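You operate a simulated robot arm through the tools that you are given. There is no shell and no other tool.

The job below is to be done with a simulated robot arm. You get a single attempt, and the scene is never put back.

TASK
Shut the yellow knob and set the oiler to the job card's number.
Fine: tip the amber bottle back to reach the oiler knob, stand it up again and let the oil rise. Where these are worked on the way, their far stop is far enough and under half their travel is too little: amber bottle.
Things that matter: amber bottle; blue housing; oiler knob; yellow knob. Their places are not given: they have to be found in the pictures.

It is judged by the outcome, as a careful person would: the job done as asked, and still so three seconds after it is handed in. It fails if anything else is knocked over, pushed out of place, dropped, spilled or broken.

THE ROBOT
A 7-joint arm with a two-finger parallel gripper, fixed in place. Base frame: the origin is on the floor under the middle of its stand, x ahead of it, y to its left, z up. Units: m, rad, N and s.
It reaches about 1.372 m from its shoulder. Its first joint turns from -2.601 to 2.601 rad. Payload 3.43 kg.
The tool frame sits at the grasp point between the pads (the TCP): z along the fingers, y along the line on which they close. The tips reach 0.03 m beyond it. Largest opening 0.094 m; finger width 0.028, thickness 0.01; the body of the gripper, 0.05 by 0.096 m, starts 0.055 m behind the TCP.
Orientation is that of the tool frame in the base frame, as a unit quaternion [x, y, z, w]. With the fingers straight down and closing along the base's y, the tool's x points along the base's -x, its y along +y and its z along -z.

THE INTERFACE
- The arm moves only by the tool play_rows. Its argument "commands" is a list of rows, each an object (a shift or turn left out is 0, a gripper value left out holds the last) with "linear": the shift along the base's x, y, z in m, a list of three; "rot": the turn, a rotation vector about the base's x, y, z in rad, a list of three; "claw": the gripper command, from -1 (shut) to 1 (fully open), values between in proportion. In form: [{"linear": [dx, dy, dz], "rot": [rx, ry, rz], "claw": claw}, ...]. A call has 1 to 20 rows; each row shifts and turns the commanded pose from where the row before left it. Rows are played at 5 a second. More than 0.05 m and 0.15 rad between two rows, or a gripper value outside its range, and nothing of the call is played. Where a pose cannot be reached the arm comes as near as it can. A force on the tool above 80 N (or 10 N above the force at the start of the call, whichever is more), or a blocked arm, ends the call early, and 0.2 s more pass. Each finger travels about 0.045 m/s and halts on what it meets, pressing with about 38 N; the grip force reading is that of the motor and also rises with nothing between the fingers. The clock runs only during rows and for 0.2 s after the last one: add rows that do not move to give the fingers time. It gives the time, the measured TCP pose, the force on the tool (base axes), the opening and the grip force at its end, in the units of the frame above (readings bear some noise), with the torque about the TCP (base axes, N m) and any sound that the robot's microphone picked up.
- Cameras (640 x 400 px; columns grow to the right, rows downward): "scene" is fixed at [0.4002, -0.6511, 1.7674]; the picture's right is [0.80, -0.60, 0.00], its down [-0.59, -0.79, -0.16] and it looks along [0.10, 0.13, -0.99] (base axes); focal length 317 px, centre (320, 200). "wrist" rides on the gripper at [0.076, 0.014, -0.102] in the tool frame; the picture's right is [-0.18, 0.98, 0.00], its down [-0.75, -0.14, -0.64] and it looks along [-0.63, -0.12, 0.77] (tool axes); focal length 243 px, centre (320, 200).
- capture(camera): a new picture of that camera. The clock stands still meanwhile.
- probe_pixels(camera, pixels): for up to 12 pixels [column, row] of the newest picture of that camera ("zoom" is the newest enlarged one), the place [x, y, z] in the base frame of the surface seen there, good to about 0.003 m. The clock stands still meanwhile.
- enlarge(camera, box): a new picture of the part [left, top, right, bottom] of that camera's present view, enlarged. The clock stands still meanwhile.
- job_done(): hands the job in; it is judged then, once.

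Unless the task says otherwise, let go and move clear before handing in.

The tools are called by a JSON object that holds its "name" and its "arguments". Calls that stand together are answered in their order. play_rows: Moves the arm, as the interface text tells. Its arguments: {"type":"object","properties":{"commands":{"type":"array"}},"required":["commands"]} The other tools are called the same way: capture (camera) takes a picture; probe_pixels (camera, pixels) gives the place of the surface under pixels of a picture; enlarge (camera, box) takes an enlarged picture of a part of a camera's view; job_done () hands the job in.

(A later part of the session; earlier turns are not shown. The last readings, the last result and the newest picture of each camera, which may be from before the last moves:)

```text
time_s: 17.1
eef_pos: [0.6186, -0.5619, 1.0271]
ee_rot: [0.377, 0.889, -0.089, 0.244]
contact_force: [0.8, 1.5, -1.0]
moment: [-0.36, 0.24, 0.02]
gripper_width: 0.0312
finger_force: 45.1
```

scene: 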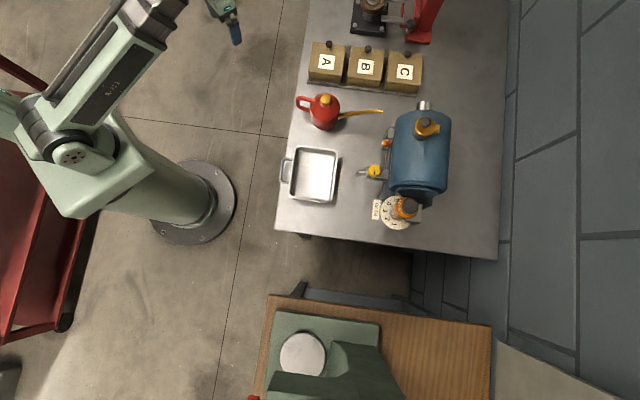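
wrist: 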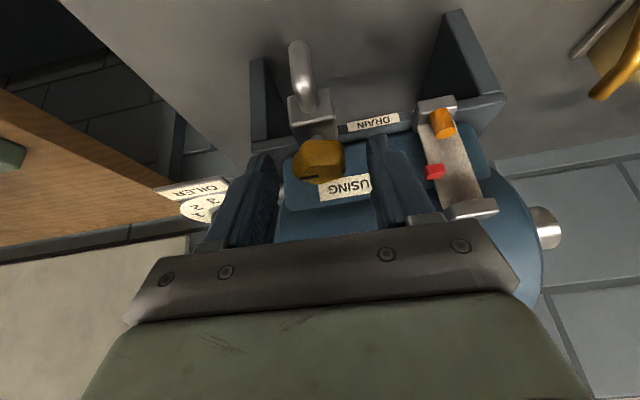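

Gripped at 31 mm. I'll try turning clockwise about the knob axis by 0.3 rad and watch the torque.

{"name": "play_rows", "arguments": {"commands": [{"linear": [0.001, 0.0009, 0], "rot": [0, 0, -0.1]}, {"linear": [0.001, 0.0008, 0], "rot": [0, 0, -0.1]}, {"linear": [0.0011, 0.0007, 0], "rot": [0, 0, -0.1]}, {"linear": [0, 0, 0]}]}}

{"name": "enlarge", "arguments": {"camera": "wrist", "box": [240, 60, 400, 200]}}

```text
time_s: 18.1
eef_pos: [0.6214, -0.5599, 1.0276]
ee_rot: [0.506, 0.823, -0.125, 0.226]
contact_force: [-1.6, -5.7, -20.0]
moment: [-1.12, 0.37, -0.1]
gripper_width: 0.031
finger_force: 45.1
```

```text
2.86 times, centred on (320, 130) of wrist
```

zoom: 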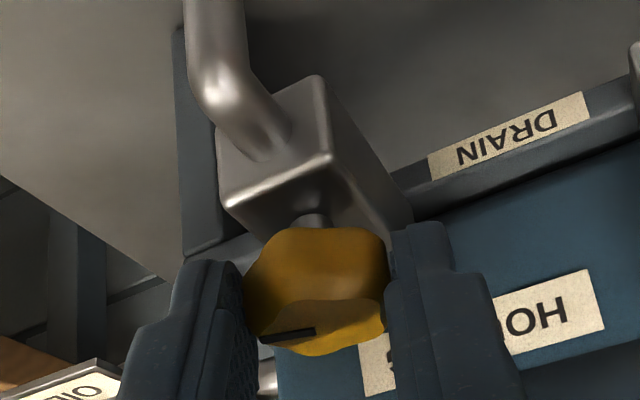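

The knob follows the fingers (the marker keeps its place between the pads) with little torque, so it turns clockwise. There's −20 N in z, so I'll ease down slightly as I keep turning and watch it.

{"name": "play_rows", "arguments": {"commands": [{"linear": [0.0012, 0.0006, -0.0005], "rot": [0, 0, -0.1]}, {"linear": [0.0012, 0.0004, -0.0005], "rot": [0, 0, -0.1]}, {"linear": [0, 0, 0]}]}}

```text
time_s: 18.9
eef_pos: [0.6238, -0.5589, 1.0274]
ee_rot: [0.585, 0.768, -0.146, 0.215]
contact_force: [-0.3, -7.2, -8.1]
moment: [1.02, 1.06, -0.04]
gripper_width: 0.0314
finger_force: 44.6
```

Torque about z stays near zero and the knob keeps turning freely, about 28° so far. I'll turn further.

{"name": "play_rows", "arguments": {"commands": [{"linear": [0.0013, 0.0003, 0], "rot": [0, 0, -0.1]}, {"linear": [0.0013, 0.0002, 0], "rot": [0, 0, -0.1]}, {"linear": [0.0013, 0.0001, 0], "rot": [0, 0, -0.1]}, {"linear": [0, 0, 0]}]}}

{"name": "capture", "arguments": {"camera": "wrist"}}

{"name": "enlarge", "arguments": {"camera": "scene", "box": [340, 130, 430, 200]}}

```text
time_s: 19.9
eef_pos: [0.6293, -0.5589, 1.027]
ee_rot: [0.694, 0.671, -0.177, 0.19]
contact_force: [0.1, -9.8, 0.6]
moment: [0.97, 0.68, -0.04]
gripper_width: 0.0311
finger_force: 44.4
```

```text
taken
```

wrist: 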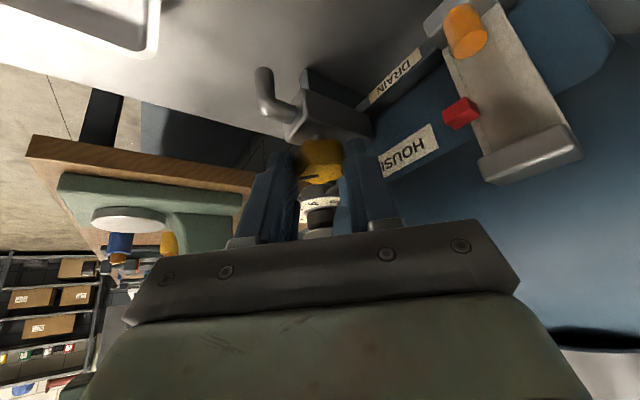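

```text
5.71 times, centred on (385, 165) of scene
```

zoom: 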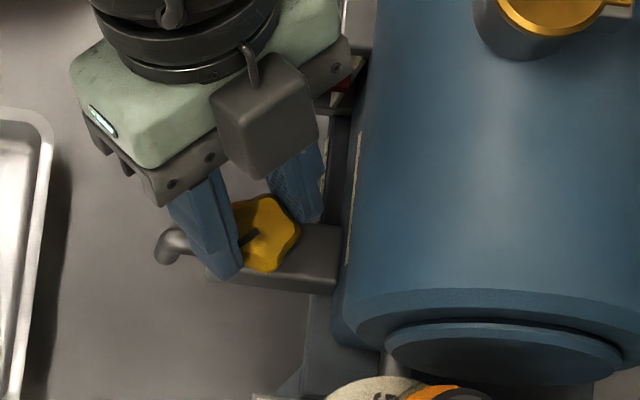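

The knob has turned about 46° clockwise and still hasn't met a stop (marker now at lower left in the zoom). I'll open slightly, lift, swing back 72° (one lobe pitch of five) and regrip for another stroke.

{"name": "play_rows", "arguments": {"commands": [{"linear": [0, 0, 0], "claw": -0.19}, {"linear": [0, 0, 0], "claw": -0.19}, {"linear": [0, 0, 0.02], "claw": -0.19}, {"linear": [0, 0, 0.028], "claw": -0.19}, {"linear": [-0.0013, -0.0009, 0], "rot": [0, 0, 0.1257], "claw": 0}, {"linear": [-0.0013, -0.0009, 0], "rot": [0, 0, 0.1257], "claw": 0}, {"linear": [-0.0013, -0.0009, 0], "rot": [0, 0, 0.1257], "claw": 0}, {"linear": [-0.0013, -0.0009, 0], "rot": [0, 0, 0.1257], "claw": 0}, {"linear": [-0.0013, -0.0009, 0], "rot": [0, 0, 0.1257], "claw": 0}, {"linear": [-0.0013, -0.0009, 0], "rot": [0, 0, 0.1257], "claw": 0}, {"linear": [-0.0013, -0.0009, 0], "rot": [0, 0, 0.1257], "claw": 0}, {"linear": [-0.0013, -0.0009, 0], "rot": [0, 0, 0.1257], "claw": 0}, {"linear": [-0.0013, -0.0009, 0], "rot": [0, 0, 0.1257], "claw": 0}, {"linear": [-0.0013, -0.0009, 0], "rot": [0, 0, 0.1257], "claw": 0}, {"linear": [0, 0, 0], "claw": 0}]}}

{"name": "enlarge", "arguments": {"camera": "scene", "box": [340, 130, 430, 200]}}

{"name": "capture", "arguments": {"camera": "wrist"}}

```text
time_s: 23.1
eef_pos: [0.6138, -0.566, 1.075]
ee_rot: [0.165, 0.951, -0.032, 0.258]
contact_force: [0.7, -0.4, -0.3]
moment: [0.01, 0.01, 0.03]
gripper_width: 0.0469
finger_force: 0.0
```

```text
5.71 times, centred on (385, 165) of scene
```

zoom: 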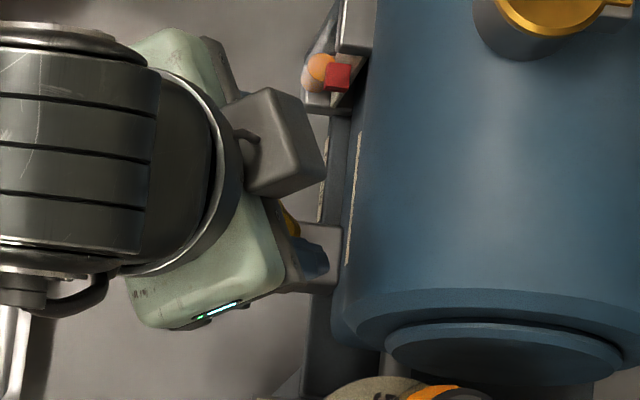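

```text
taken
```

wrist: 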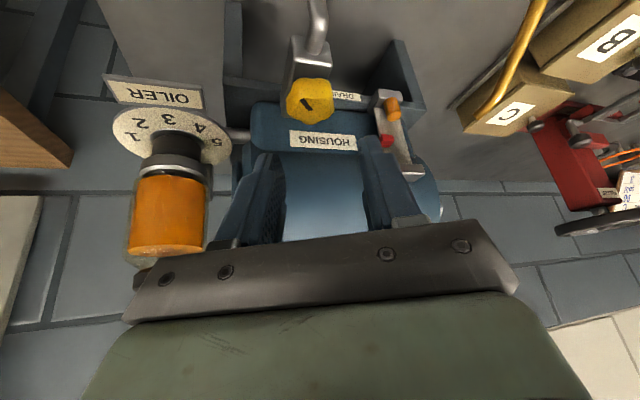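

The knob shows at (308,97) in the wrist view, perhaps slightly left of centre. I'll probe it to refine its axis before descending.

{"name": "enlarge", "arguments": {"camera": "wrist", "box": [270, 60, 350, 130]}}

{"name": "probe_pixels", "arguments": {"camera": "zoom", "pixels": [[270, 180], [240, 180], [310, 180], [270, 240], [230, 250], [300, 250], [270, 130], [240, 130]]}}

```text
5.71 times, centred on (310, 95) of wrist
```

zoom: 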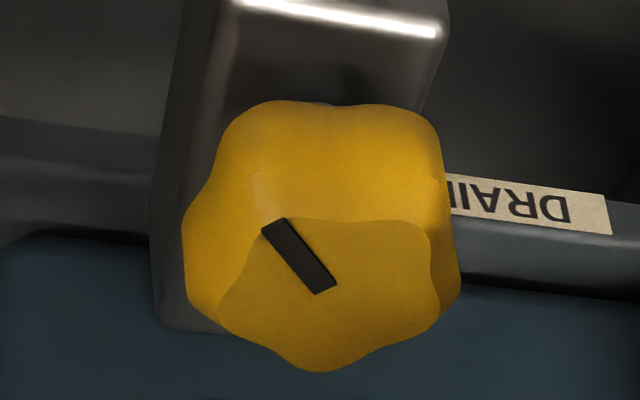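

```text
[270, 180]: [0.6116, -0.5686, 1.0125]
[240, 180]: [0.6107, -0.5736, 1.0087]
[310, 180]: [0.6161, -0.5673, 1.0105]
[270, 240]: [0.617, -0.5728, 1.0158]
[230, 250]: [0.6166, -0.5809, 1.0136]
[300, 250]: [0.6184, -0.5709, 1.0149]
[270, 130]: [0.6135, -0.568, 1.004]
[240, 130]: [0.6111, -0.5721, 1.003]
```

I'll probe the top-face centre and both marker ends.

{"name": "probe_pixels", "arguments": {"camera": "zoom", "pixels": [[330, 290], [320, 283], [280, 230], [425, 300], [235, 305], [330, 365], [330, 225], [400, 230], [220, 315], [440, 310]]}}

```text
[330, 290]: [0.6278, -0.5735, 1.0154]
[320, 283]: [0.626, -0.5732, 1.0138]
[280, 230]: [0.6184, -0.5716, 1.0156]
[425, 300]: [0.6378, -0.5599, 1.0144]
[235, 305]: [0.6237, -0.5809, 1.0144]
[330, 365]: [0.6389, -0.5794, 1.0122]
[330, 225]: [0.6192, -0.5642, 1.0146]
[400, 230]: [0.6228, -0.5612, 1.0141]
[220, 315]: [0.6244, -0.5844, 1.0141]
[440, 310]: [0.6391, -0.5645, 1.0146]
```

The knob axis is confirmed near (0.6285,-0.572) and the grip centre is within 2 mm of it. I'll descend with a small correction and regrip.

{"name": "play_rows", "arguments": {"commands": [{"linear": [0.0011, -0.0008, -0.025], "claw": 0}, {"linear": [0.0011, -0.0007, -0.023], "claw": 0}, {"linear": [0, 0, 0], "claw": 0}, {"linear": [0, 0, 0], "claw": -1}, {"linear": [0, 0, 0], "claw": -1}, {"linear": [0, 0, 0], "claw": -1}]}}

{"name": "enlarge", "arguments": {"camera": "wrist", "box": [240, 60, 400, 200]}}

```text
time_s: 24.5
eef_pos: [0.615, -0.5672, 1.0251]
ee_rot: [0.166, 0.951, -0.032, 0.258]
contact_force: [-0.7, -2.2, -3.2]
moment: [-0.59, 0.0, -0.03]
gripper_width: 0.0316
finger_force: 45.4
```

```text
2.86 times, centred on (320, 130) of wrist
```

zoom: 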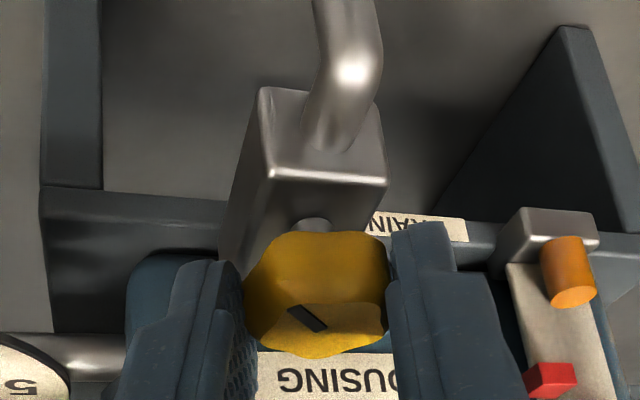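

Regripped at 31.6 mm. I'll turn clockwise another 0.4 rad and watch the torque for the stop.

{"name": "play_rows", "arguments": {"commands": [{"linear": [0.0006, 0.0013, 0], "rot": [0, 0, -0.1]}, {"linear": [0.0007, 0.0013, 0], "rot": [0, 0, -0.1]}, {"linear": [0.0008, 0.0012, 0], "rot": [0, 0, -0.1]}, {"linear": [0.0009, 0.0011, 0], "rot": [0, 0, -0.1]}, {"linear": [0, 0, 0]}]}}

{"name": "enlarge", "arguments": {"camera": "wrist", "box": [240, 60, 400, 200]}}

```text
time_s: 25.7
eef_pos: [0.618, -0.5621, 1.027]
ee_rot: [0.353, 0.899, -0.083, 0.245]
contact_force: [-22.8, -1.1, -9.2]
moment: [-0.17, 1.3, -0.23]
gripper_width: 0.0314
finger_force: 44.9
```

```text
2.86 times, centred on (320, 130) of wrist
```

zoom: 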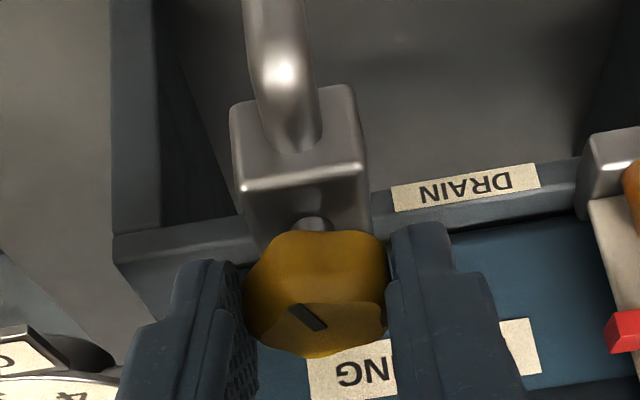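

The knob still follows with modest torque (−0.23 N m), about 69° in total now. I'll continue in small steps, easing the sideways load a little.

{"name": "play_rows", "arguments": {"commands": [{"linear": [0.0005, 0.001, 0], "rot": [0, 0, -0.1]}, {"linear": [0.0008, 0.0009, 0], "rot": [0, 0, -0.1]}, {"linear": [0, 0, 0]}]}}

{"name": "enlarge", "arguments": {"camera": "wrist", "box": [240, 60, 400, 200]}}

```text
time_s: 26.5
eef_pos: [0.6181, -0.5612, 1.0259]
ee_rot: [0.44, 0.86, -0.106, 0.236]
contact_force: [-21.5, -0.6, -17.1]
moment: [-0.56, 0.82, -0.21]
gripper_width: 0.0313
finger_force: 44.7
```

```text
2.86 times, centred on (320, 130) of wrist
```

zoom: 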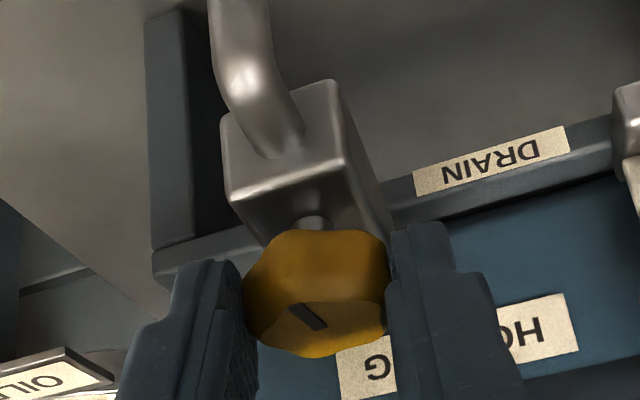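

Total turn is about 81° and still following, with torque steady at −0.21. I'll continue in small steps.

{"name": "play_rows", "arguments": {"commands": [{"linear": [0.0005, 0.0007, 0], "rot": [0, 0, -0.1]}, {"linear": [0.0008, 0.0006, 0], "rot": [0, 0, -0.1]}, {"linear": [0, 0, 0]}]}}

{"name": "enlarge", "arguments": {"camera": "wrist", "box": [240, 60, 400, 200]}}

```text
time_s: 27.3
eef_pos: [0.6221, -0.5601, 1.0272]
ee_rot: [0.524, 0.811, -0.129, 0.225]
contact_force: [-12.4, -5.4, -14.6]
moment: [0.32, 1.03, 0.3]
gripper_width: 0.032
finger_force: 45.2
```

```text
2.86 times, centred on (320, 130) of wrist
```

zoom: 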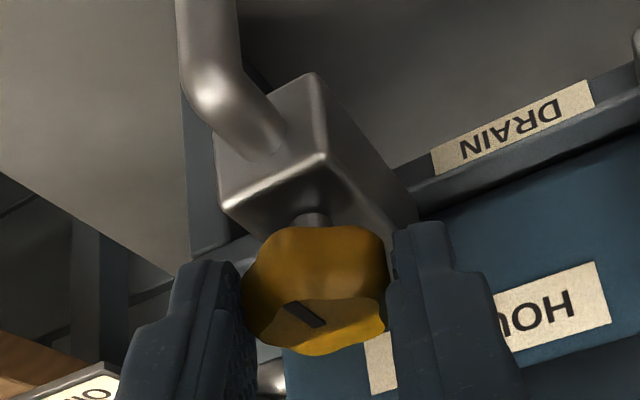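

The torque about z has flipped to +0.3 N m and the opening has grown slightly, which suggests the stop near 90°. I'll test with a small extra turn.

{"name": "play_rows", "arguments": {"commands": [{"linear": [0.0006, 0.0003, 0], "rot": [0, 0, -0.06]}, {"linear": [0, 0, 0]}]}}

{"name": "enlarge", "arguments": {"camera": "wrist", "box": [240, 60, 400, 200]}}

```text
time_s: 27.9
eef_pos: [0.6236, -0.5598, 1.0279]
ee_rot: [0.547, 0.795, -0.137, 0.222]
contact_force: [-13.3, -7.9, -16.4]
moment: [-0.34, 0.83, 0.29]
gripper_width: 0.0317
finger_force: 45.2
```

```text
2.86 times, centred on (320, 130) of wrist
```

zoom: 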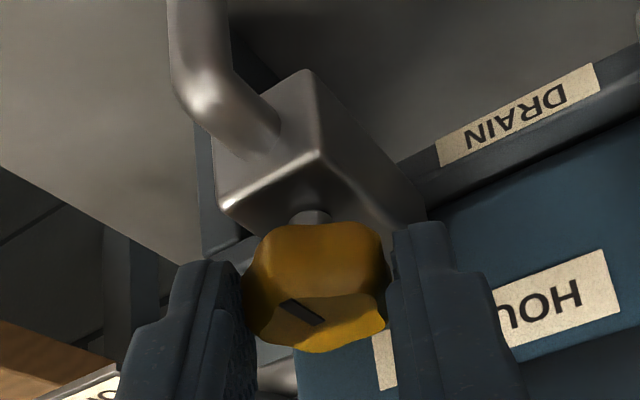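

The marker is beginning to slip relative to the pads (its slope changed from about 36° to 31°), consistent with the stop. I'll release, lift and look at the marker.

{"name": "play_rows", "arguments": {"commands": [{"linear": [0, 0, 0], "claw": -0.19}, {"linear": [0, 0, 0], "claw": -0.19}, {"linear": [0, 0, 0.02], "claw": -0.19}, {"linear": [0, 0, 0.03], "claw": -0.19}, {"linear": [-0.02, 0.02, 0.03], "claw": -0.19}, {"linear": [0, 0, 0], "claw": -0.19}]}}

{"name": "capture", "arguments": {"camera": "wrist"}}

{"name": "enlarge", "arguments": {"camera": "scene", "box": [350, 130, 410, 190]}}

```text
time_s: 29.3
eef_pos: [0.603, -0.54, 1.1087]
ee_rot: [0.547, 0.796, -0.136, 0.221]
contact_force: [1.1, 0.6, -1.6]
moment: [-0.02, -0.01, 0.03]
gripper_width: 0.038
finger_force: 0.1
```

```text
taken
```

wrist: 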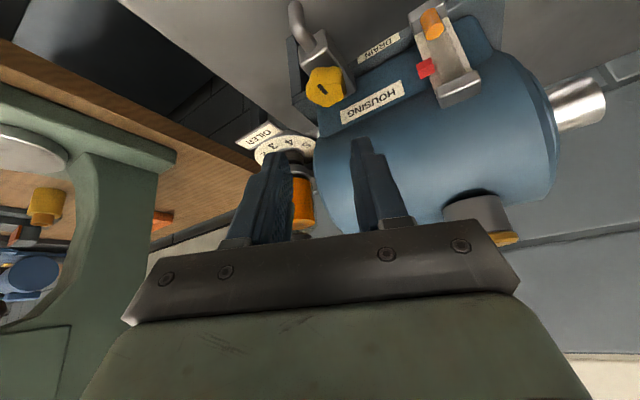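

```text
6.67 times, centred on (380, 160) of scene
```

zoom: 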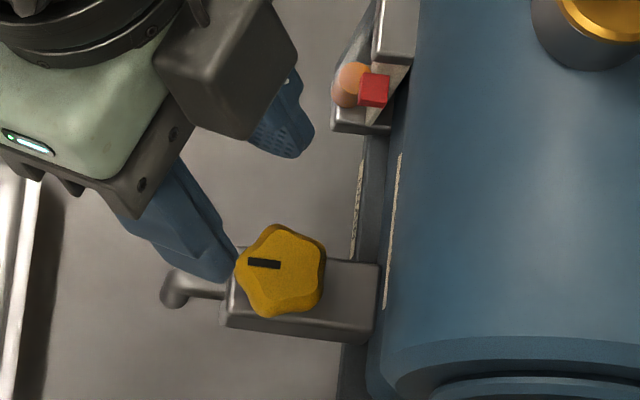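

The marker now points along the spout, a full 90° clockwise turn to a firm stop, so the drain cock is shut. I'll check the gauge and study the bottle's hinge more closely before tipping it.

{"name": "enlarge", "arguments": {"camera": "scene", "box": [395, 195, 430, 220]}}

{"name": "enlarge", "arguments": {"camera": "wrist", "box": [390, 0, 490, 110]}}

{"name": "probe_pixels", "arguments": {"camera": "zoom", "pixels": [[300, 80], [300, 110], [330, 170], [360, 250], [400, 330]]}}

```text
16.00 times, centred on (412, 208) of scene
```

zoom: 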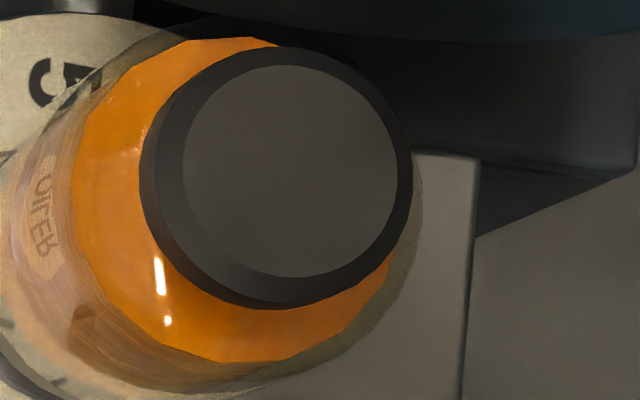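

```text
3.64 times, centred on (440, 55) of wrist
```

zoom: 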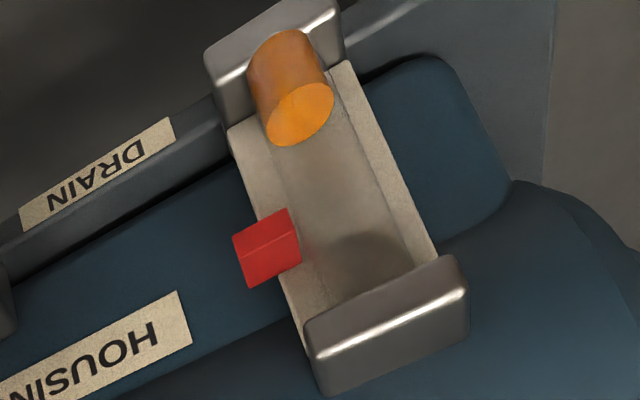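

```text
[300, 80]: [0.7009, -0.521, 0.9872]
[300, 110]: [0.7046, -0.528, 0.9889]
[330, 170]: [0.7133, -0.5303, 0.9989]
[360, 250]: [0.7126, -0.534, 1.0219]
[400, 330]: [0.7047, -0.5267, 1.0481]
```

The gauge oil top is at z≈0.989, below the red mark at z≈1.017. Now I'll prepare to tip the bottle: raise, close the fingers, turn the tool straight down with the closing axis along the bench, and stop on the robot side of the bottle.

{"name": "play_rows", "arguments": {"commands": [{"linear": [-0.004, 0, 0.02], "rot": [0, 0, 0.084], "claw": -1}, {"linear": [-0.004, 0, 0.02], "rot": [0, 0, 0.084], "claw": -1}, {"linear": [-0.004, 0, 0.02], "rot": [0, 0, 0.084], "claw": -1}, {"linear": [-0.004, 0, 0.02], "rot": [0, 0, 0.084], "claw": -1}, {"linear": [-0.004, 0, 0.02], "rot": [0, 0, 0.084], "claw": -1}, {"linear": [-0.0058, -0.0188, 0], "rot": [0.0764, 0.0764, 0], "claw": -1}, {"linear": [-0.0058, -0.0188, 0], "rot": [0.0764, 0.0764, 0], "claw": -1}, {"linear": [-0.0058, -0.0188, 0], "rot": [0.0764, 0.0764, 0], "claw": -1}, {"linear": [-0.0058, -0.0188, 0], "rot": [0.0764, 0.0764, 0], "claw": -1}, {"linear": [-0.0058, -0.0188, 0], "rot": [0.0764, 0.0764, 0], "claw": -1}, {"linear": [0, 0, 0], "claw": -1}]}}

{"name": "capture", "arguments": {"camera": "wrist"}}

{"name": "capture", "arguments": {"camera": "scene"}}

```text
time_s: 31.5
eef_pos: [0.56, -0.6365, 1.1975]
ee_rot: [0.392, 0.92, 0.002, 0.023]
contact_force: [6.4, -10.2, -20.1]
moment: [-0.11, -0.07, 0.02]
gripper_width: 0.0001
finger_force: 32.8
out of reach, approached as far as the arm can: row 10
stopped in row 11: the force on the tool passed its limit at 97 N (the readings are from after the stop); the commanded pose is now the measured one
```

```text
taken
```

wrist: 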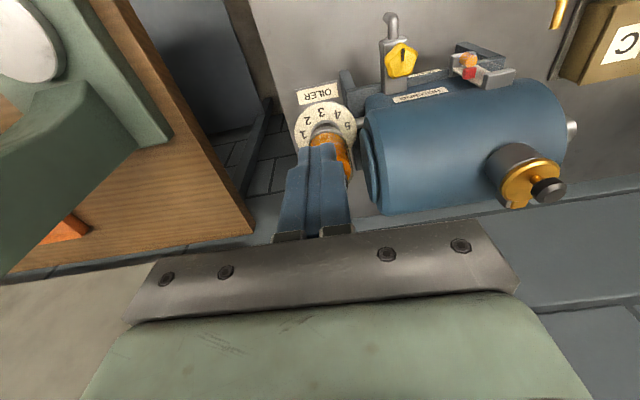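

```text
taken
```

scene: 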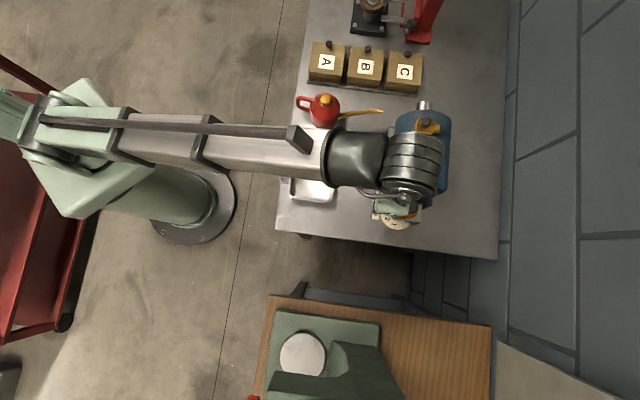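

Row 10 hit a joint limit near straight-down at this height; the fingertips are at z≈1.167, above the cap at 1.116, so it isn't a contact. I'll back the tilt off about 10° and check that the force settles.

{"name": "play_rows", "arguments": {"commands": [{"linear": [0, 0, 0], "rot": [-0.07, -0.07, 0], "claw": -1}, {"linear": [0, 0, 0], "rot": [-0.05, -0.05, 0], "claw": -1}, {"linear": [0, 0, 0], "claw": -1}]}}

{"name": "capture", "arguments": {"camera": "wrist"}}

{"name": "enlarge", "arguments": {"camera": "wrist", "box": [260, 70, 400, 200]}}

```text
time_s: 32.3
eef_pos: [0.5596, -0.6363, 1.1978]
ee_rot: [0.389, 0.915, -0.029, 0.101]
contact_force: [-0.4, -0.9, 0.5]
moment: [0.02, 0.02, 0.02]
gripper_width: 0.0001
finger_force: 33.0
```

```text
taken
```

wrist: 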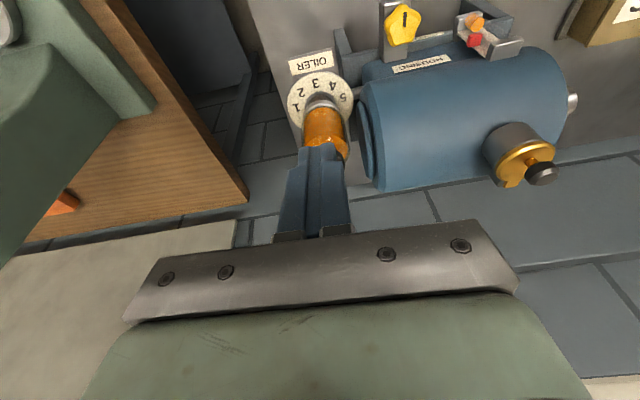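

```text
3.08 times, centred on (330, 135) of wrist
```

zoom: 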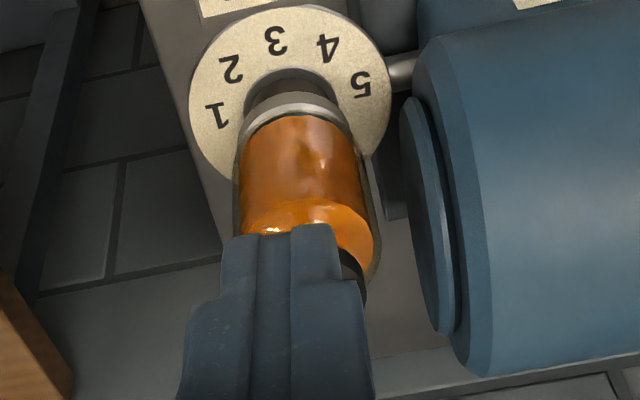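

The force has settled at θ≈167°. I'll come down in front of the bottle, with the fingertips' front edge about 2 cm short of the glass at z≈1.08.

{"name": "play_rows", "arguments": {"commands": [{"linear": [0.0017, -0.0027, -0.031], "claw": -1}, {"linear": [0.0017, -0.0027, -0.031], "claw": -1}, {"linear": [0.0018, -0.0027, -0.03], "claw": -1}, {"linear": [0, 0, 0], "claw": -1}]}}

{"name": "capture", "arguments": {"camera": "wrist"}}

{"name": "enlarge", "arguments": {"camera": "wrist", "box": [260, 90, 400, 220]}}

```text
time_s: 33.3
eef_pos: [0.5657, -0.6426, 1.1035]
ee_rot: [0.39, 0.915, -0.029, 0.099]
contact_force: [0.2, 0.3, -0.2]
moment: [-0.01, -0.03, 0.0]
gripper_width: 0.0
finger_force: 33.2
```

```text
taken
```

wrist: 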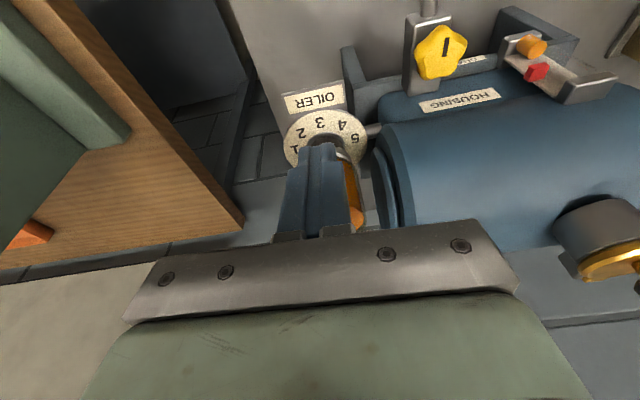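

```text
3.08 times, centred on (330, 155) of wrist
```

zoom: 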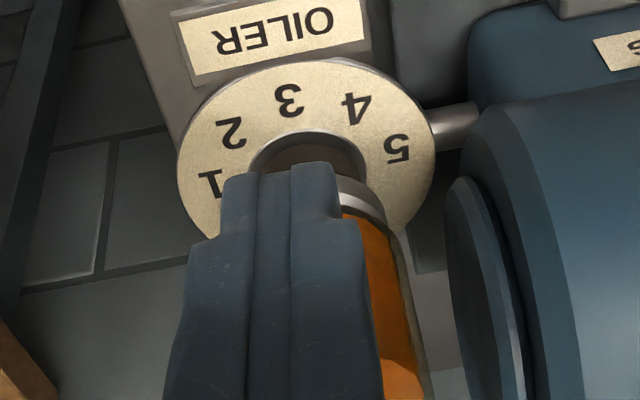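

The fingers are lined up on the robot side of the bottle, clear of it and of the housing disc. I'll push toward the wall along an arc for about a third of the way and check.

{"name": "play_rows", "arguments": {"commands": [{"linear": [0.0085, -0.0085, 0.0015], "claw": -1}, {"linear": [0.0085, -0.0085, 0.005], "claw": -1}, {"linear": [0.0078, -0.0078, 0.01], "claw": -1}, {"linear": [0.0064, -0.0064, 0.006], "claw": -1}, {"linear": [0.0064, -0.0064, 0.004], "claw": -1}, {"linear": [0, 0, 0], "claw": -1}]}}

{"name": "capture", "arguments": {"camera": "wrist"}}

{"name": "enlarge", "arguments": {"camera": "scene", "box": [370, 170, 450, 240]}}

```text
time_s: 34.7
eef_pos: [0.6025, -0.682, 1.1318]
ee_rot: [0.389, 0.916, -0.029, 0.099]
contact_force: [-0.9, 1.0, -0.2]
moment: [0.01, 0.04, 0.02]
gripper_width: 0.0
finger_force: 33.3
```

```text
taken
```

wrist: 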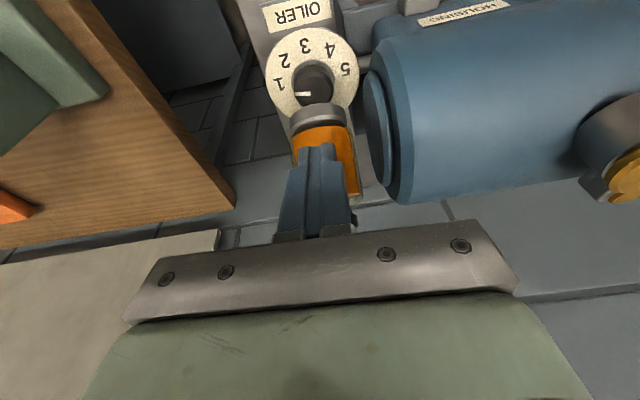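

```text
5.71 times, centred on (410, 205) of scene
```

zoom: 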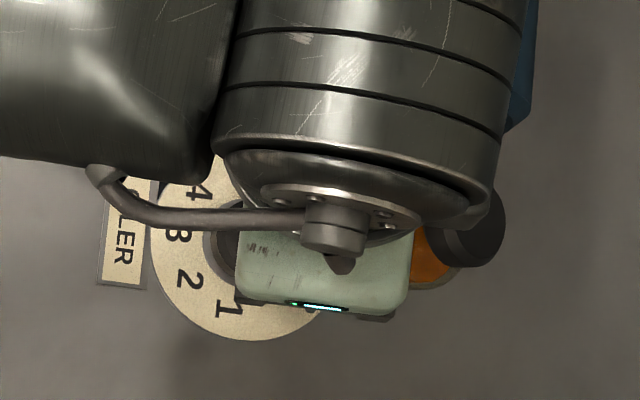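

The bottle is tipping easily (about 1 N), and the knob's white pointer shows near "1" at (303,95) in the wrist view. I'll continue along the arc.

{"name": "play_rows", "arguments": {"commands": [{"linear": [0.0068, -0.0068, 0.0015], "claw": -1}, {"linear": [0.0068, -0.0068, 0.001], "claw": -1}, {"linear": [0.0072, -0.0072, 0], "claw": -1}, {"linear": [0.0072, -0.0072, -0.001], "claw": -1}, {"linear": [0, 0, 0], "claw": -1}]}}

{"name": "capture", "arguments": {"camera": "wrist"}}

{"name": "enlarge", "arguments": {"camera": "scene", "box": [370, 170, 450, 240]}}

```text
time_s: 35.9
eef_pos: [0.6317, -0.7097, 1.134]
ee_rot: [0.389, 0.915, -0.028, 0.101]
contact_force: [-1.4, -0.2, 0.6]
moment: [0.01, -0.01, -0.02]
gripper_width: 0.0
finger_force: 32.7
```

```text
taken
```

wrist: 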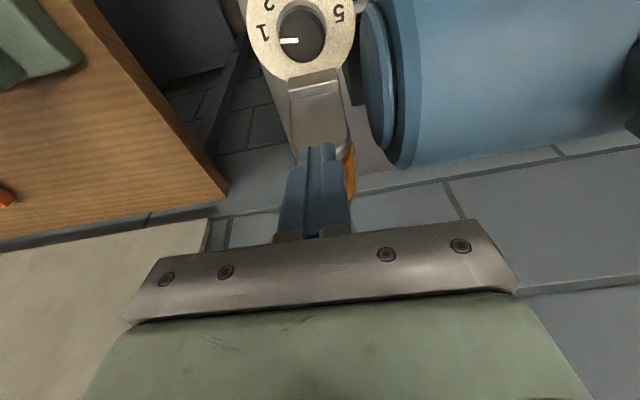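

```text
5.71 times, centred on (410, 205) of scene
```

zoom: 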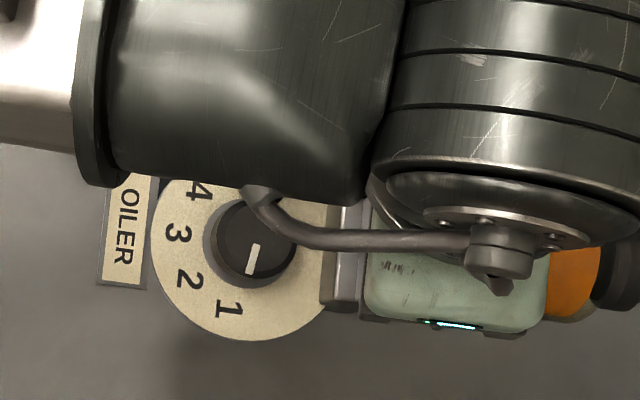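

The bottle seems to have gone well over, and the knob is exposed with its pointer near 1. I'll lift away and see where the bottle rests.

{"name": "play_rows", "arguments": {"commands": [{"linear": [0, 0, 0.03], "claw": -1}, {"linear": [0, 0, 0.03], "claw": -1}, {"linear": [-0.03, 0.03, 0.02], "claw": -1}, {"linear": [-0.03, 0.03, 0.01], "claw": -1}, {"linear": [-0.03, 0.03, 0], "claw": -1}, {"linear": [-0.03, 0.03, 0], "claw": -1}, {"linear": [0, 0, 0], "claw": -1}]}}

{"name": "capture", "arguments": {"camera": "wrist"}}

{"name": "enlarge", "arguments": {"camera": "scene", "box": [370, 170, 450, 240]}}

```text
time_s: 37.5
eef_pos: [0.5119, -0.59, 1.2225]
ee_rot: [0.389, 0.915, -0.029, 0.099]
contact_force: [0.4, -0.2, -0.1]
moment: [-0.05, 0.01, 0.01]
gripper_width: 0.0
finger_force: 32.7
```

```text
taken
```

wrist: 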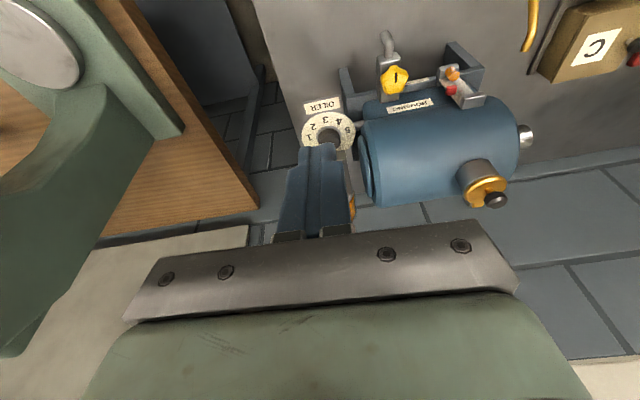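

```text
5.71 times, centred on (410, 205) of scene
```

zoom: 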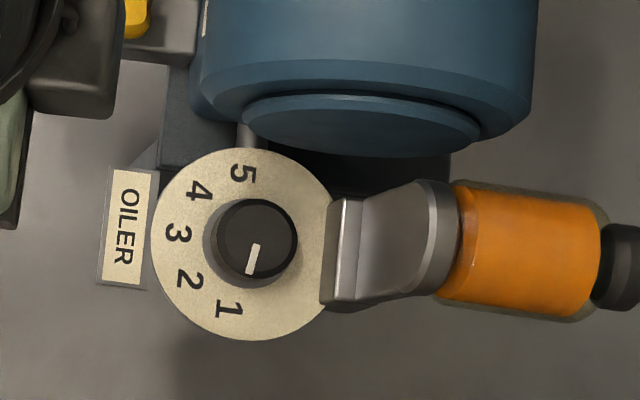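

The bottle lies over against its back stop and stays there, fully exposing the knob, whose white pointer is at 1. I'll probe the knob, pointer, dial numbers and bottle.

{"name": "probe_pixels", "arguments": {"camera": "zoom", "pixels": [[257, 240], [220, 240], [294, 240], [257, 205], [257, 275], [250, 272], [257, 248], [230, 307], [190, 278], [179, 234], [198, 191], [243, 174]]}}

{"name": "probe_pixels", "arguments": {"camera": "zoom", "pixels": [[345, 250], [335, 250], [390, 240], [440, 240], [500, 250], [590, 260], [620, 265], [540, 195], [540, 300], [340, 200], [335, 290], [440, 290]]}}

```text
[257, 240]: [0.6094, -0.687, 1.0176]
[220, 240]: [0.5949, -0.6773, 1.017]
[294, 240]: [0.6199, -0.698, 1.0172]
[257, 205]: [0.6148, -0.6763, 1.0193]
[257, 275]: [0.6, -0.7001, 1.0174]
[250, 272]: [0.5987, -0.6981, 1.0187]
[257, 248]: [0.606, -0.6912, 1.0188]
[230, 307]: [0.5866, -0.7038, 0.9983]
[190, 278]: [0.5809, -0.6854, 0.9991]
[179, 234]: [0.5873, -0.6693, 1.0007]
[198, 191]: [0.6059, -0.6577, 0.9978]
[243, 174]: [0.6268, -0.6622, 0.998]
```

```text
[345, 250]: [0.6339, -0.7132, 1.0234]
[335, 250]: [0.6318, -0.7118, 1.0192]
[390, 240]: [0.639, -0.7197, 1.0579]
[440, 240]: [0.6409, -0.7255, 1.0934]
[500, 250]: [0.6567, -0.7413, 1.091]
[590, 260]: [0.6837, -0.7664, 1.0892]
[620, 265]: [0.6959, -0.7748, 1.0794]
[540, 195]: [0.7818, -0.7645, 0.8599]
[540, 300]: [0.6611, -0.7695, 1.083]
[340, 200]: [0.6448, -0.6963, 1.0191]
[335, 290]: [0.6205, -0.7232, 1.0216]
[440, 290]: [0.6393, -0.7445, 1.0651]
```

The knob axis is near (0.6075,-0.688), radius ≈17.5 mm, top z≈1.0175, and "3" lies at azimuth ≈135° (straight toward the robot side). The bottle fitting starts at u≈0.948, so I'll turn in strokes of about 30° with the gripper leaning back, and go above the knob first.

{"name": "play_rows", "arguments": {"commands": [{"linear": [0.0118, -0.0135, -0.0175], "rot": [-0.073, -0.07, 0], "claw": -0.085}, {"linear": [0.0118, -0.0135, -0.0175], "rot": [-0.073, -0.07, 0], "claw": -0.085}, {"linear": [0.0118, -0.0135, -0.0175], "rot": [-0.073, -0.07, 0], "claw": -0.085}, {"linear": [0.0118, -0.0135, -0.0175], "rot": [0, 0, 0.135], "claw": -0.085}, {"linear": [0.0118, -0.0135, -0.0175], "rot": [0, 0, 0.135], "claw": -0.085}, {"linear": [0.0118, -0.0135, -0.0175], "rot": [0, 0, 0.135], "claw": -0.085}, {"linear": [0.0118, -0.0135, -0.0175], "rot": [0, 0, 0.135], "claw": -0.085}, {"linear": [0, 0, 0], "claw": -0.085}]}}

{"name": "capture", "arguments": {"camera": "wrist"}}

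{"name": "enlarge", "arguments": {"camera": "wrist", "box": [240, 40, 400, 180]}}

```text
time_s: 39.3
eef_pos: [0.5924, -0.6834, 1.1013]
ee_rot: [0.124, 0.96, -0.021, 0.252]
contact_force: [0.8, 0.5, 0.4]
moment: [-0.04, 0.03, 0.0]
gripper_width: 0.0433
finger_force: 0.0
```

```text
taken
```

wrist: 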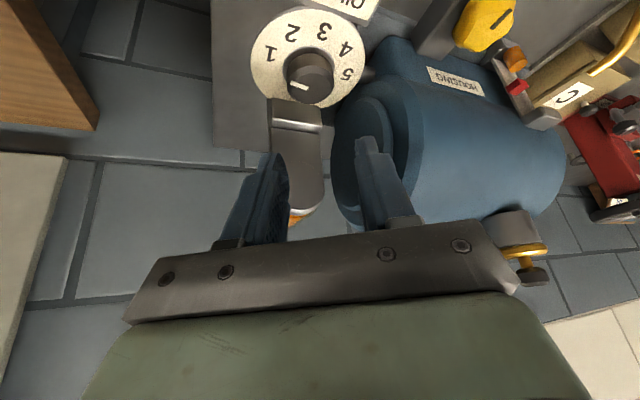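

```text
2.86 times, centred on (320, 110) of wrist
```

zoom: 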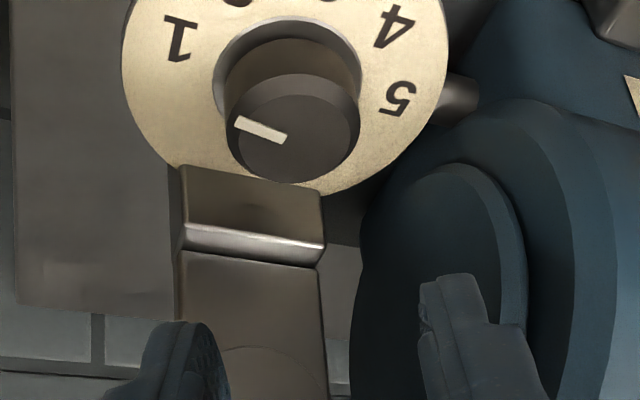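

The knob and pointer are clearly in view and the fingers straddle it well (knob at zoom col 292, about 299 expected). I'll descend to z≈1.035 and check before closing.

{"name": "play_rows", "arguments": {"commands": [{"linear": [0.0007, -0.0006, -0.022], "claw": -0.085}, {"linear": [0.0007, -0.0006, -0.022], "claw": -0.085}, {"linear": [0.0006, -0.0006, -0.021], "claw": -0.085}, {"linear": [0, 0, 0], "claw": -0.085}]}}

{"name": "capture", "arguments": {"camera": "wrist"}}

{"name": "enlarge", "arguments": {"camera": "wrist", "box": [240, 80, 400, 220]}}

```text
time_s: 40.3
eef_pos: [0.5958, -0.6867, 1.0354]
ee_rot: [0.125, 0.959, -0.021, 0.252]
contact_force: [-0.9, -0.1, 0.4]
moment: [0.0, 0.0, -0.02]
gripper_width: 0.0428
finger_force: 0.1
```

```text
taken
```

wrist: 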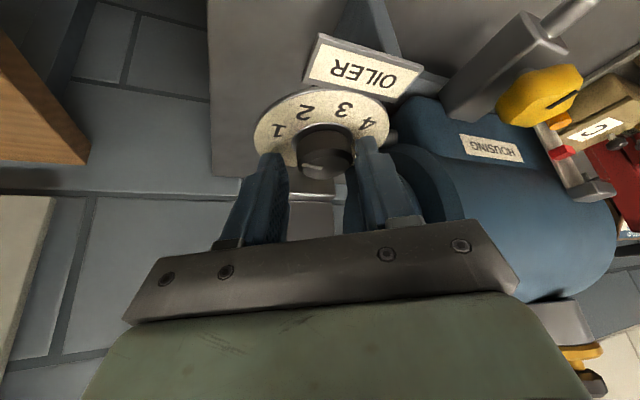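

```text
2.86 times, centred on (320, 150) of wrist
```

zoom: 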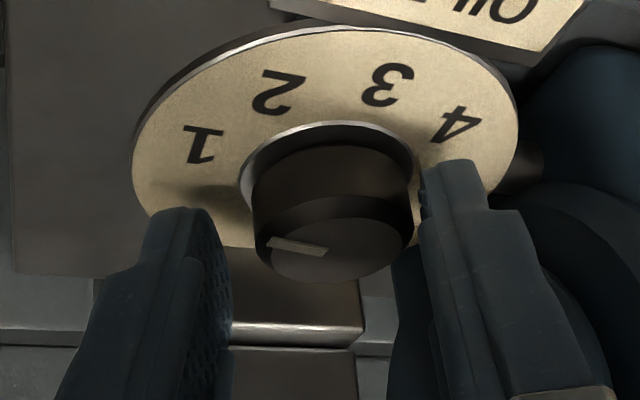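

The pads straddle the knob on both sides, clear of the fitting. I'll close on it.

{"name": "play_rows", "arguments": {"commands": [{"linear": [0, 0, 0], "claw": -0.4}, {"linear": [0, 0, 0], "claw": -1}, {"linear": [0, 0, 0], "claw": -1}, {"linear": [0, 0, 0], "claw": -1}]}}

{"name": "enlarge", "arguments": {"camera": "wrist", "box": [240, 80, 400, 220]}}

```text
time_s: 41.3
eef_pos: [0.597, -0.6839, 1.0351]
ee_rot: [0.124, 0.96, -0.019, 0.252]
contact_force: [8.4, 26.8, -5.3]
moment: [0.43, -0.31, 0.35]
gripper_width: 0.0334
finger_force: 44.6
```

```text
2.86 times, centred on (320, 150) of wrist
```

zoom: 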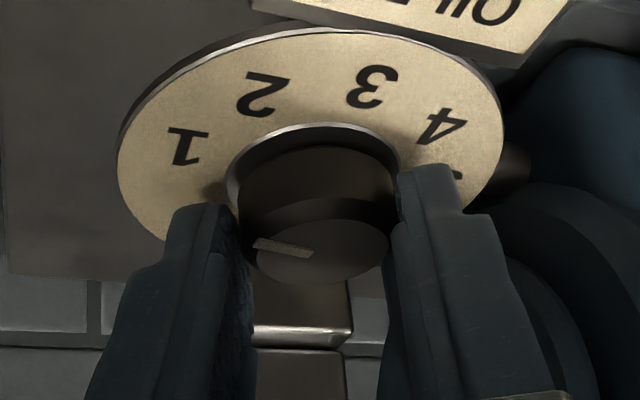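

Gripped at 33.4 mm; the 27 N in y shows I was about 3 mm off, so I'll correct that. Then I'll turn clockwise in small steps.

{"name": "play_rows", "arguments": {"commands": [{"linear": [0.0006, 0.0023, 0]}, {"linear": [0.0003, 0.0011, 0], "rot": [0, 0, -0.1]}, {"linear": [0.0004, 0.001, 0], "rot": [0, 0, -0.1]}, {"linear": [0, 0, 0]}]}}

{"name": "enlarge", "arguments": {"camera": "wrist", "box": [240, 80, 400, 220]}}

```text
time_s: 42.3
eef_pos: [0.5968, -0.6821, 1.0364]
ee_rot: [0.221, 0.942, -0.045, 0.248]
contact_force: [16.4, 14.3, -6.6]
moment: [0.44, 0.56, 0.19]
gripper_width: 0.0336
finger_force: 45.2
```

```text
2.86 times, centred on (320, 150) of wrist
```

zoom: 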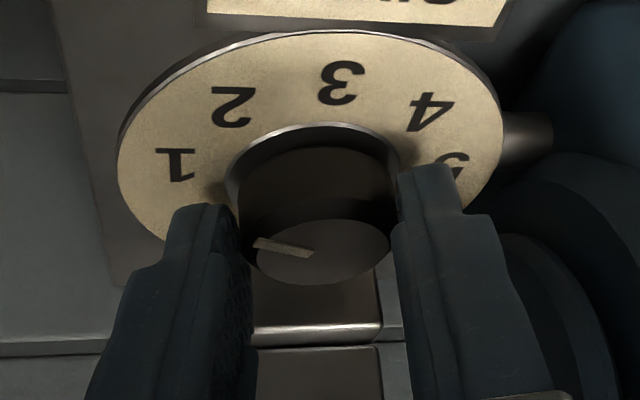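

The pointer holds its place between the pads while the dial rotates in view, so the knob is turning. I'll continue to about ψ=−45°.

{"name": "play_rows", "arguments": {"commands": [{"linear": [0.0012, 0.0015, 0], "rot": [0, 0, -0.105]}, {"linear": [0.0008, 0.0011, 0], "rot": [0, 0, -0.105]}, {"linear": [0.0007, 0.0009, 0], "rot": [0, 0, -0.105]}, {"linear": [0, 0, 0]}]}}

{"name": "enlarge", "arguments": {"camera": "wrist", "box": [240, 80, 400, 220]}}

```text
time_s: 43.3
eef_pos: [0.5992, -0.6785, 1.0351]
ee_rot: [0.366, 0.895, -0.084, 0.24]
contact_force: [14.8, 7.0, 1.4]
moment: [0.48, -0.11, 0.19]
gripper_width: 0.0336
finger_force: 45.5
```

```text
2.86 times, centred on (320, 150) of wrist
```

zoom: 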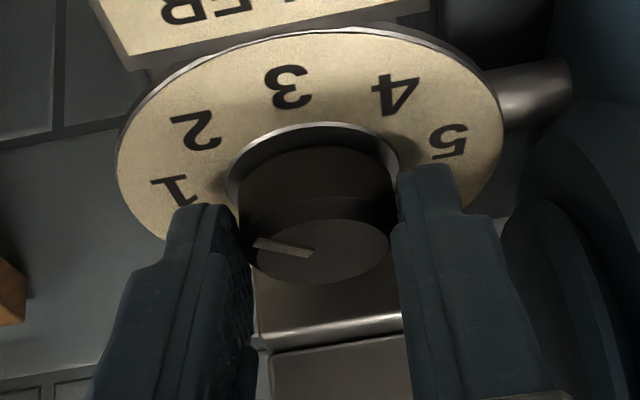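

The knob has turned about 30° (ψ −14.7° to −44.5°). I'll open slightly, swing back 30° around the knob, and regrip.

{"name": "play_rows", "arguments": {"commands": [{"linear": [0, 0, 0], "claw": -0.085}, {"linear": [0.001, 0.0005, 0.003], "claw": -0.085}, {"linear": [-0.0005, -0.0013, 0.003], "rot": [0, 0, 0.13], "claw": -0.085}, {"linear": [-0.0006, -0.0013, 0], "rot": [0, 0, 0.13], "claw": -0.085}, {"linear": [-0.0006, -0.0013, 0], "rot": [0, 0, 0.13], "claw": -0.085}, {"linear": [-0.0005, -0.0012, -0.003], "rot": [0, 0, 0.13], "claw": -0.085}, {"linear": [0, 0, -0.003], "claw": -0.085}, {"linear": [0, 0, 0], "claw": -0.085}]}}

{"name": "enlarge", "arguments": {"camera": "wrist", "box": [240, 80, 400, 220]}}

```text
time_s: 45.1
eef_pos: [0.598, -0.6819, 1.0366]
ee_rot: [0.123, 0.96, -0.02, 0.251]
contact_force: [-0.7, -0.1, 0.2]
moment: [0.0, -0.01, 0.01]
gripper_width: 0.0432
finger_force: 0.1
```

```text
2.86 times, centred on (320, 150) of wrist
```

zoom: 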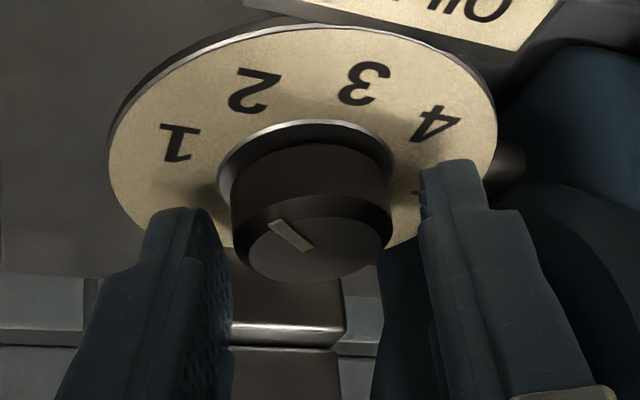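

The pointer has advanced, lying between 1 and 2. The knob sits about 2 mm left of centre between the pads, so I'll shift slightly, close, and turn another stroke.

{"name": "play_rows", "arguments": {"commands": [{"linear": [-0.0004, -0.0017, -0.001], "claw": -0.085}, {"linear": [0, 0, 0], "claw": -0.4}, {"linear": [0, 0, 0], "claw": -1}, {"linear": [0, 0, 0], "claw": -1}, {"linear": [0, 0, 0], "claw": -1}]}}

```text
time_s: 46.3
eef_pos: [0.5976, -0.6831, 1.0349]
ee_rot: [0.122, 0.96, -0.02, 0.251]
contact_force: [0.8, 3.4, 0.9]
moment: [-0.19, 0.0, 0.05]
gripper_width: 0.0336
finger_force: 45.1
```

Well centred now (3 N). I'll turn another 30° clockwise.

{"name": "play_rows", "arguments": {"commands": [{"linear": [0.0005, 0.0011, 0], "rot": [0, 0, -0.105]}, {"linear": [0.0006, 0.0011, 0], "rot": [0, 0, -0.105]}, {"linear": [0.0007, 0.001, 0], "rot": [0, 0, -0.105]}, {"linear": [0.0008, 0.001, 0], "rot": [0, 0, -0.105]}, {"linear": [0.0009, 0.0009, 0], "rot": [0, 0, -0.105]}, {"linear": [0, 0, 0]}]}}

{"name": "enlarge", "arguments": {"camera": "wrist", "box": [240, 80, 400, 220]}}

```text
time_s: 47.7
eef_pos: [0.6005, -0.6795, 1.0349]
ee_rot: [0.368, 0.895, -0.085, 0.237]
contact_force: [-6.6, 3.9, 6.3]
moment: [-0.9, -0.32, -0.07]
gripper_width: 0.0335
finger_force: 44.6
```

```text
2.86 times, centred on (320, 150) of wrist
```

zoom: 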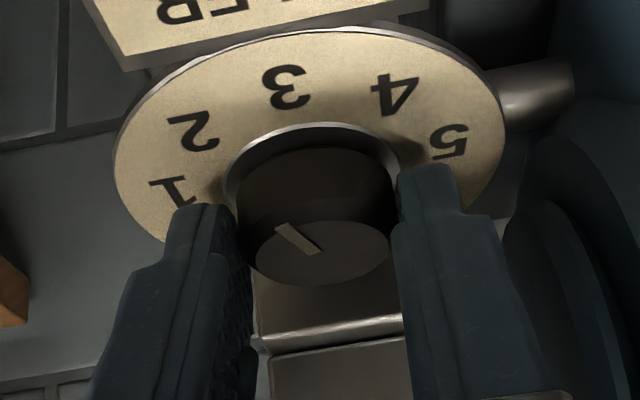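

That makes about 60° in total. I'll release, lift out and measure the pointer precisely in the scene view before the final adjustment.

{"name": "play_rows", "arguments": {"commands": [{"linear": [0, 0, 0], "claw": -0.085}, {"linear": [0, 0, 0], "claw": -0.085}, {"linear": [0, 0, 0.03], "claw": -0.085}, {"linear": [-0.005, 0.005, 0.035], "claw": -0.085}, {"linear": [-0.03, 0.03, 0.02], "claw": -0.085}, {"linear": [-0.03, 0.03, 0], "claw": -0.085}, {"linear": [-0.03, 0.03, 0], "claw": -0.085}, {"linear": [0, 0, 0], "claw": -0.085}]}}

{"name": "enlarge", "arguments": {"camera": "scene", "box": [375, 190, 420, 225]}}

{"name": "enlarge", "arguments": {"camera": "scene", "box": [350, 110, 450, 230]}}

```text
time_s: 49.5
eef_pos: [0.5053, -0.5842, 1.1203]
ee_rot: [0.368, 0.895, -0.085, 0.237]
contact_force: [0.5, -0.6, -0.5]
moment: [-0.01, -0.03, 0.02]
gripper_width: 0.0429
finger_force: 0.1
```

```text
11.43 times, centred on (398, 208) of scene
```

zoom: 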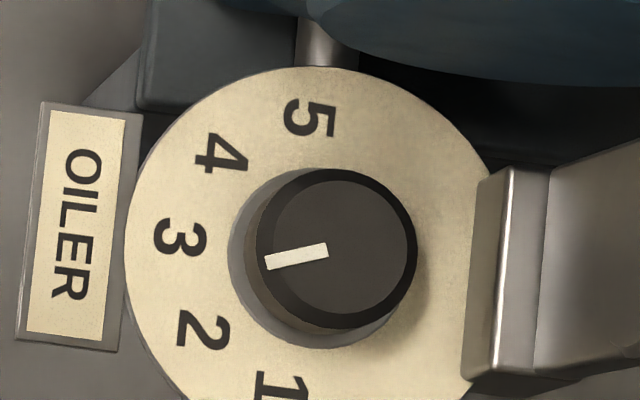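

```text
3.33 times, centred on (400, 170) of scene
```

zoom: 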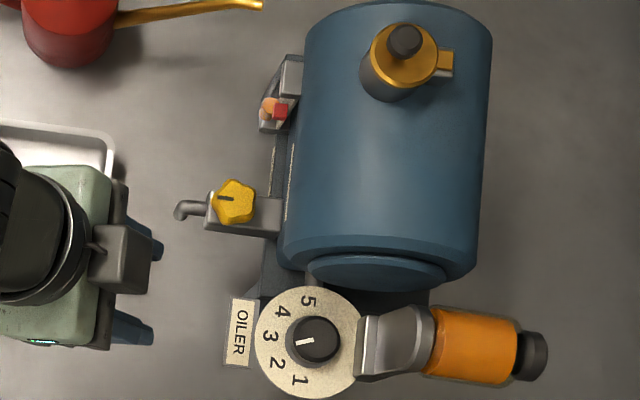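

The pointer is now at about 155° azimuth and "3" lies at about 136°, so roughly 18.5° clockwise remains. I'll go back with the yaw set 19° ahead and regrip for the last stroke.

{"name": "play_rows", "arguments": {"commands": [{"linear": [0.0232, -0.0244, -0.003], "rot": [0, 0, 0.084], "claw": -0.085}, {"linear": [0.0232, -0.0244, -0.003], "rot": [0, 0, 0.084], "claw": -0.085}, {"linear": [0.0232, -0.0244, -0.004], "rot": [0, 0, 0.084], "claw": -0.085}, {"linear": [0.0232, -0.0244, -0.01], "rot": [0, 0, 0.084], "claw": -0.085}, {"linear": [0, 0, 0], "claw": -0.085}, {"linear": [0, 0, -0.022], "claw": -0.085}, {"linear": [0, 0, -0.022], "claw": -0.085}, {"linear": [0, 0, -0.021], "claw": -0.085}, {"linear": [0, 0, 0], "claw": -0.085}]}}

{"name": "enlarge", "arguments": {"camera": "wrist", "box": [240, 80, 400, 220]}}

```text
time_s: 51.5
eef_pos: [0.5991, -0.6793, 1.0346]
ee_rot: [0.214, 0.944, -0.044, 0.248]
contact_force: [0.7, 0.2, -0.7]
moment: [-0.02, 0.03, 0.02]
gripper_width: 0.043
finger_force: 0.1
```

```text
2.86 times, centred on (320, 150) of wrist
```

zoom: 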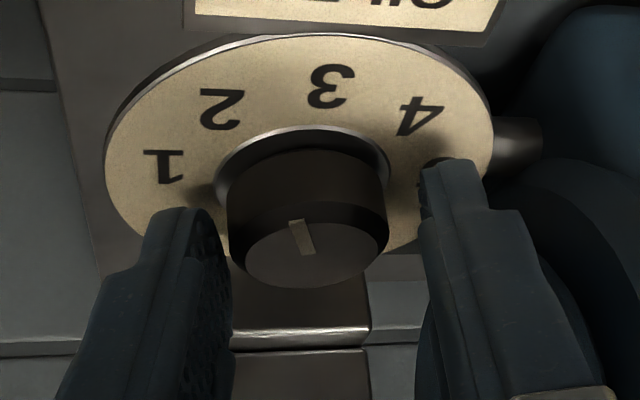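

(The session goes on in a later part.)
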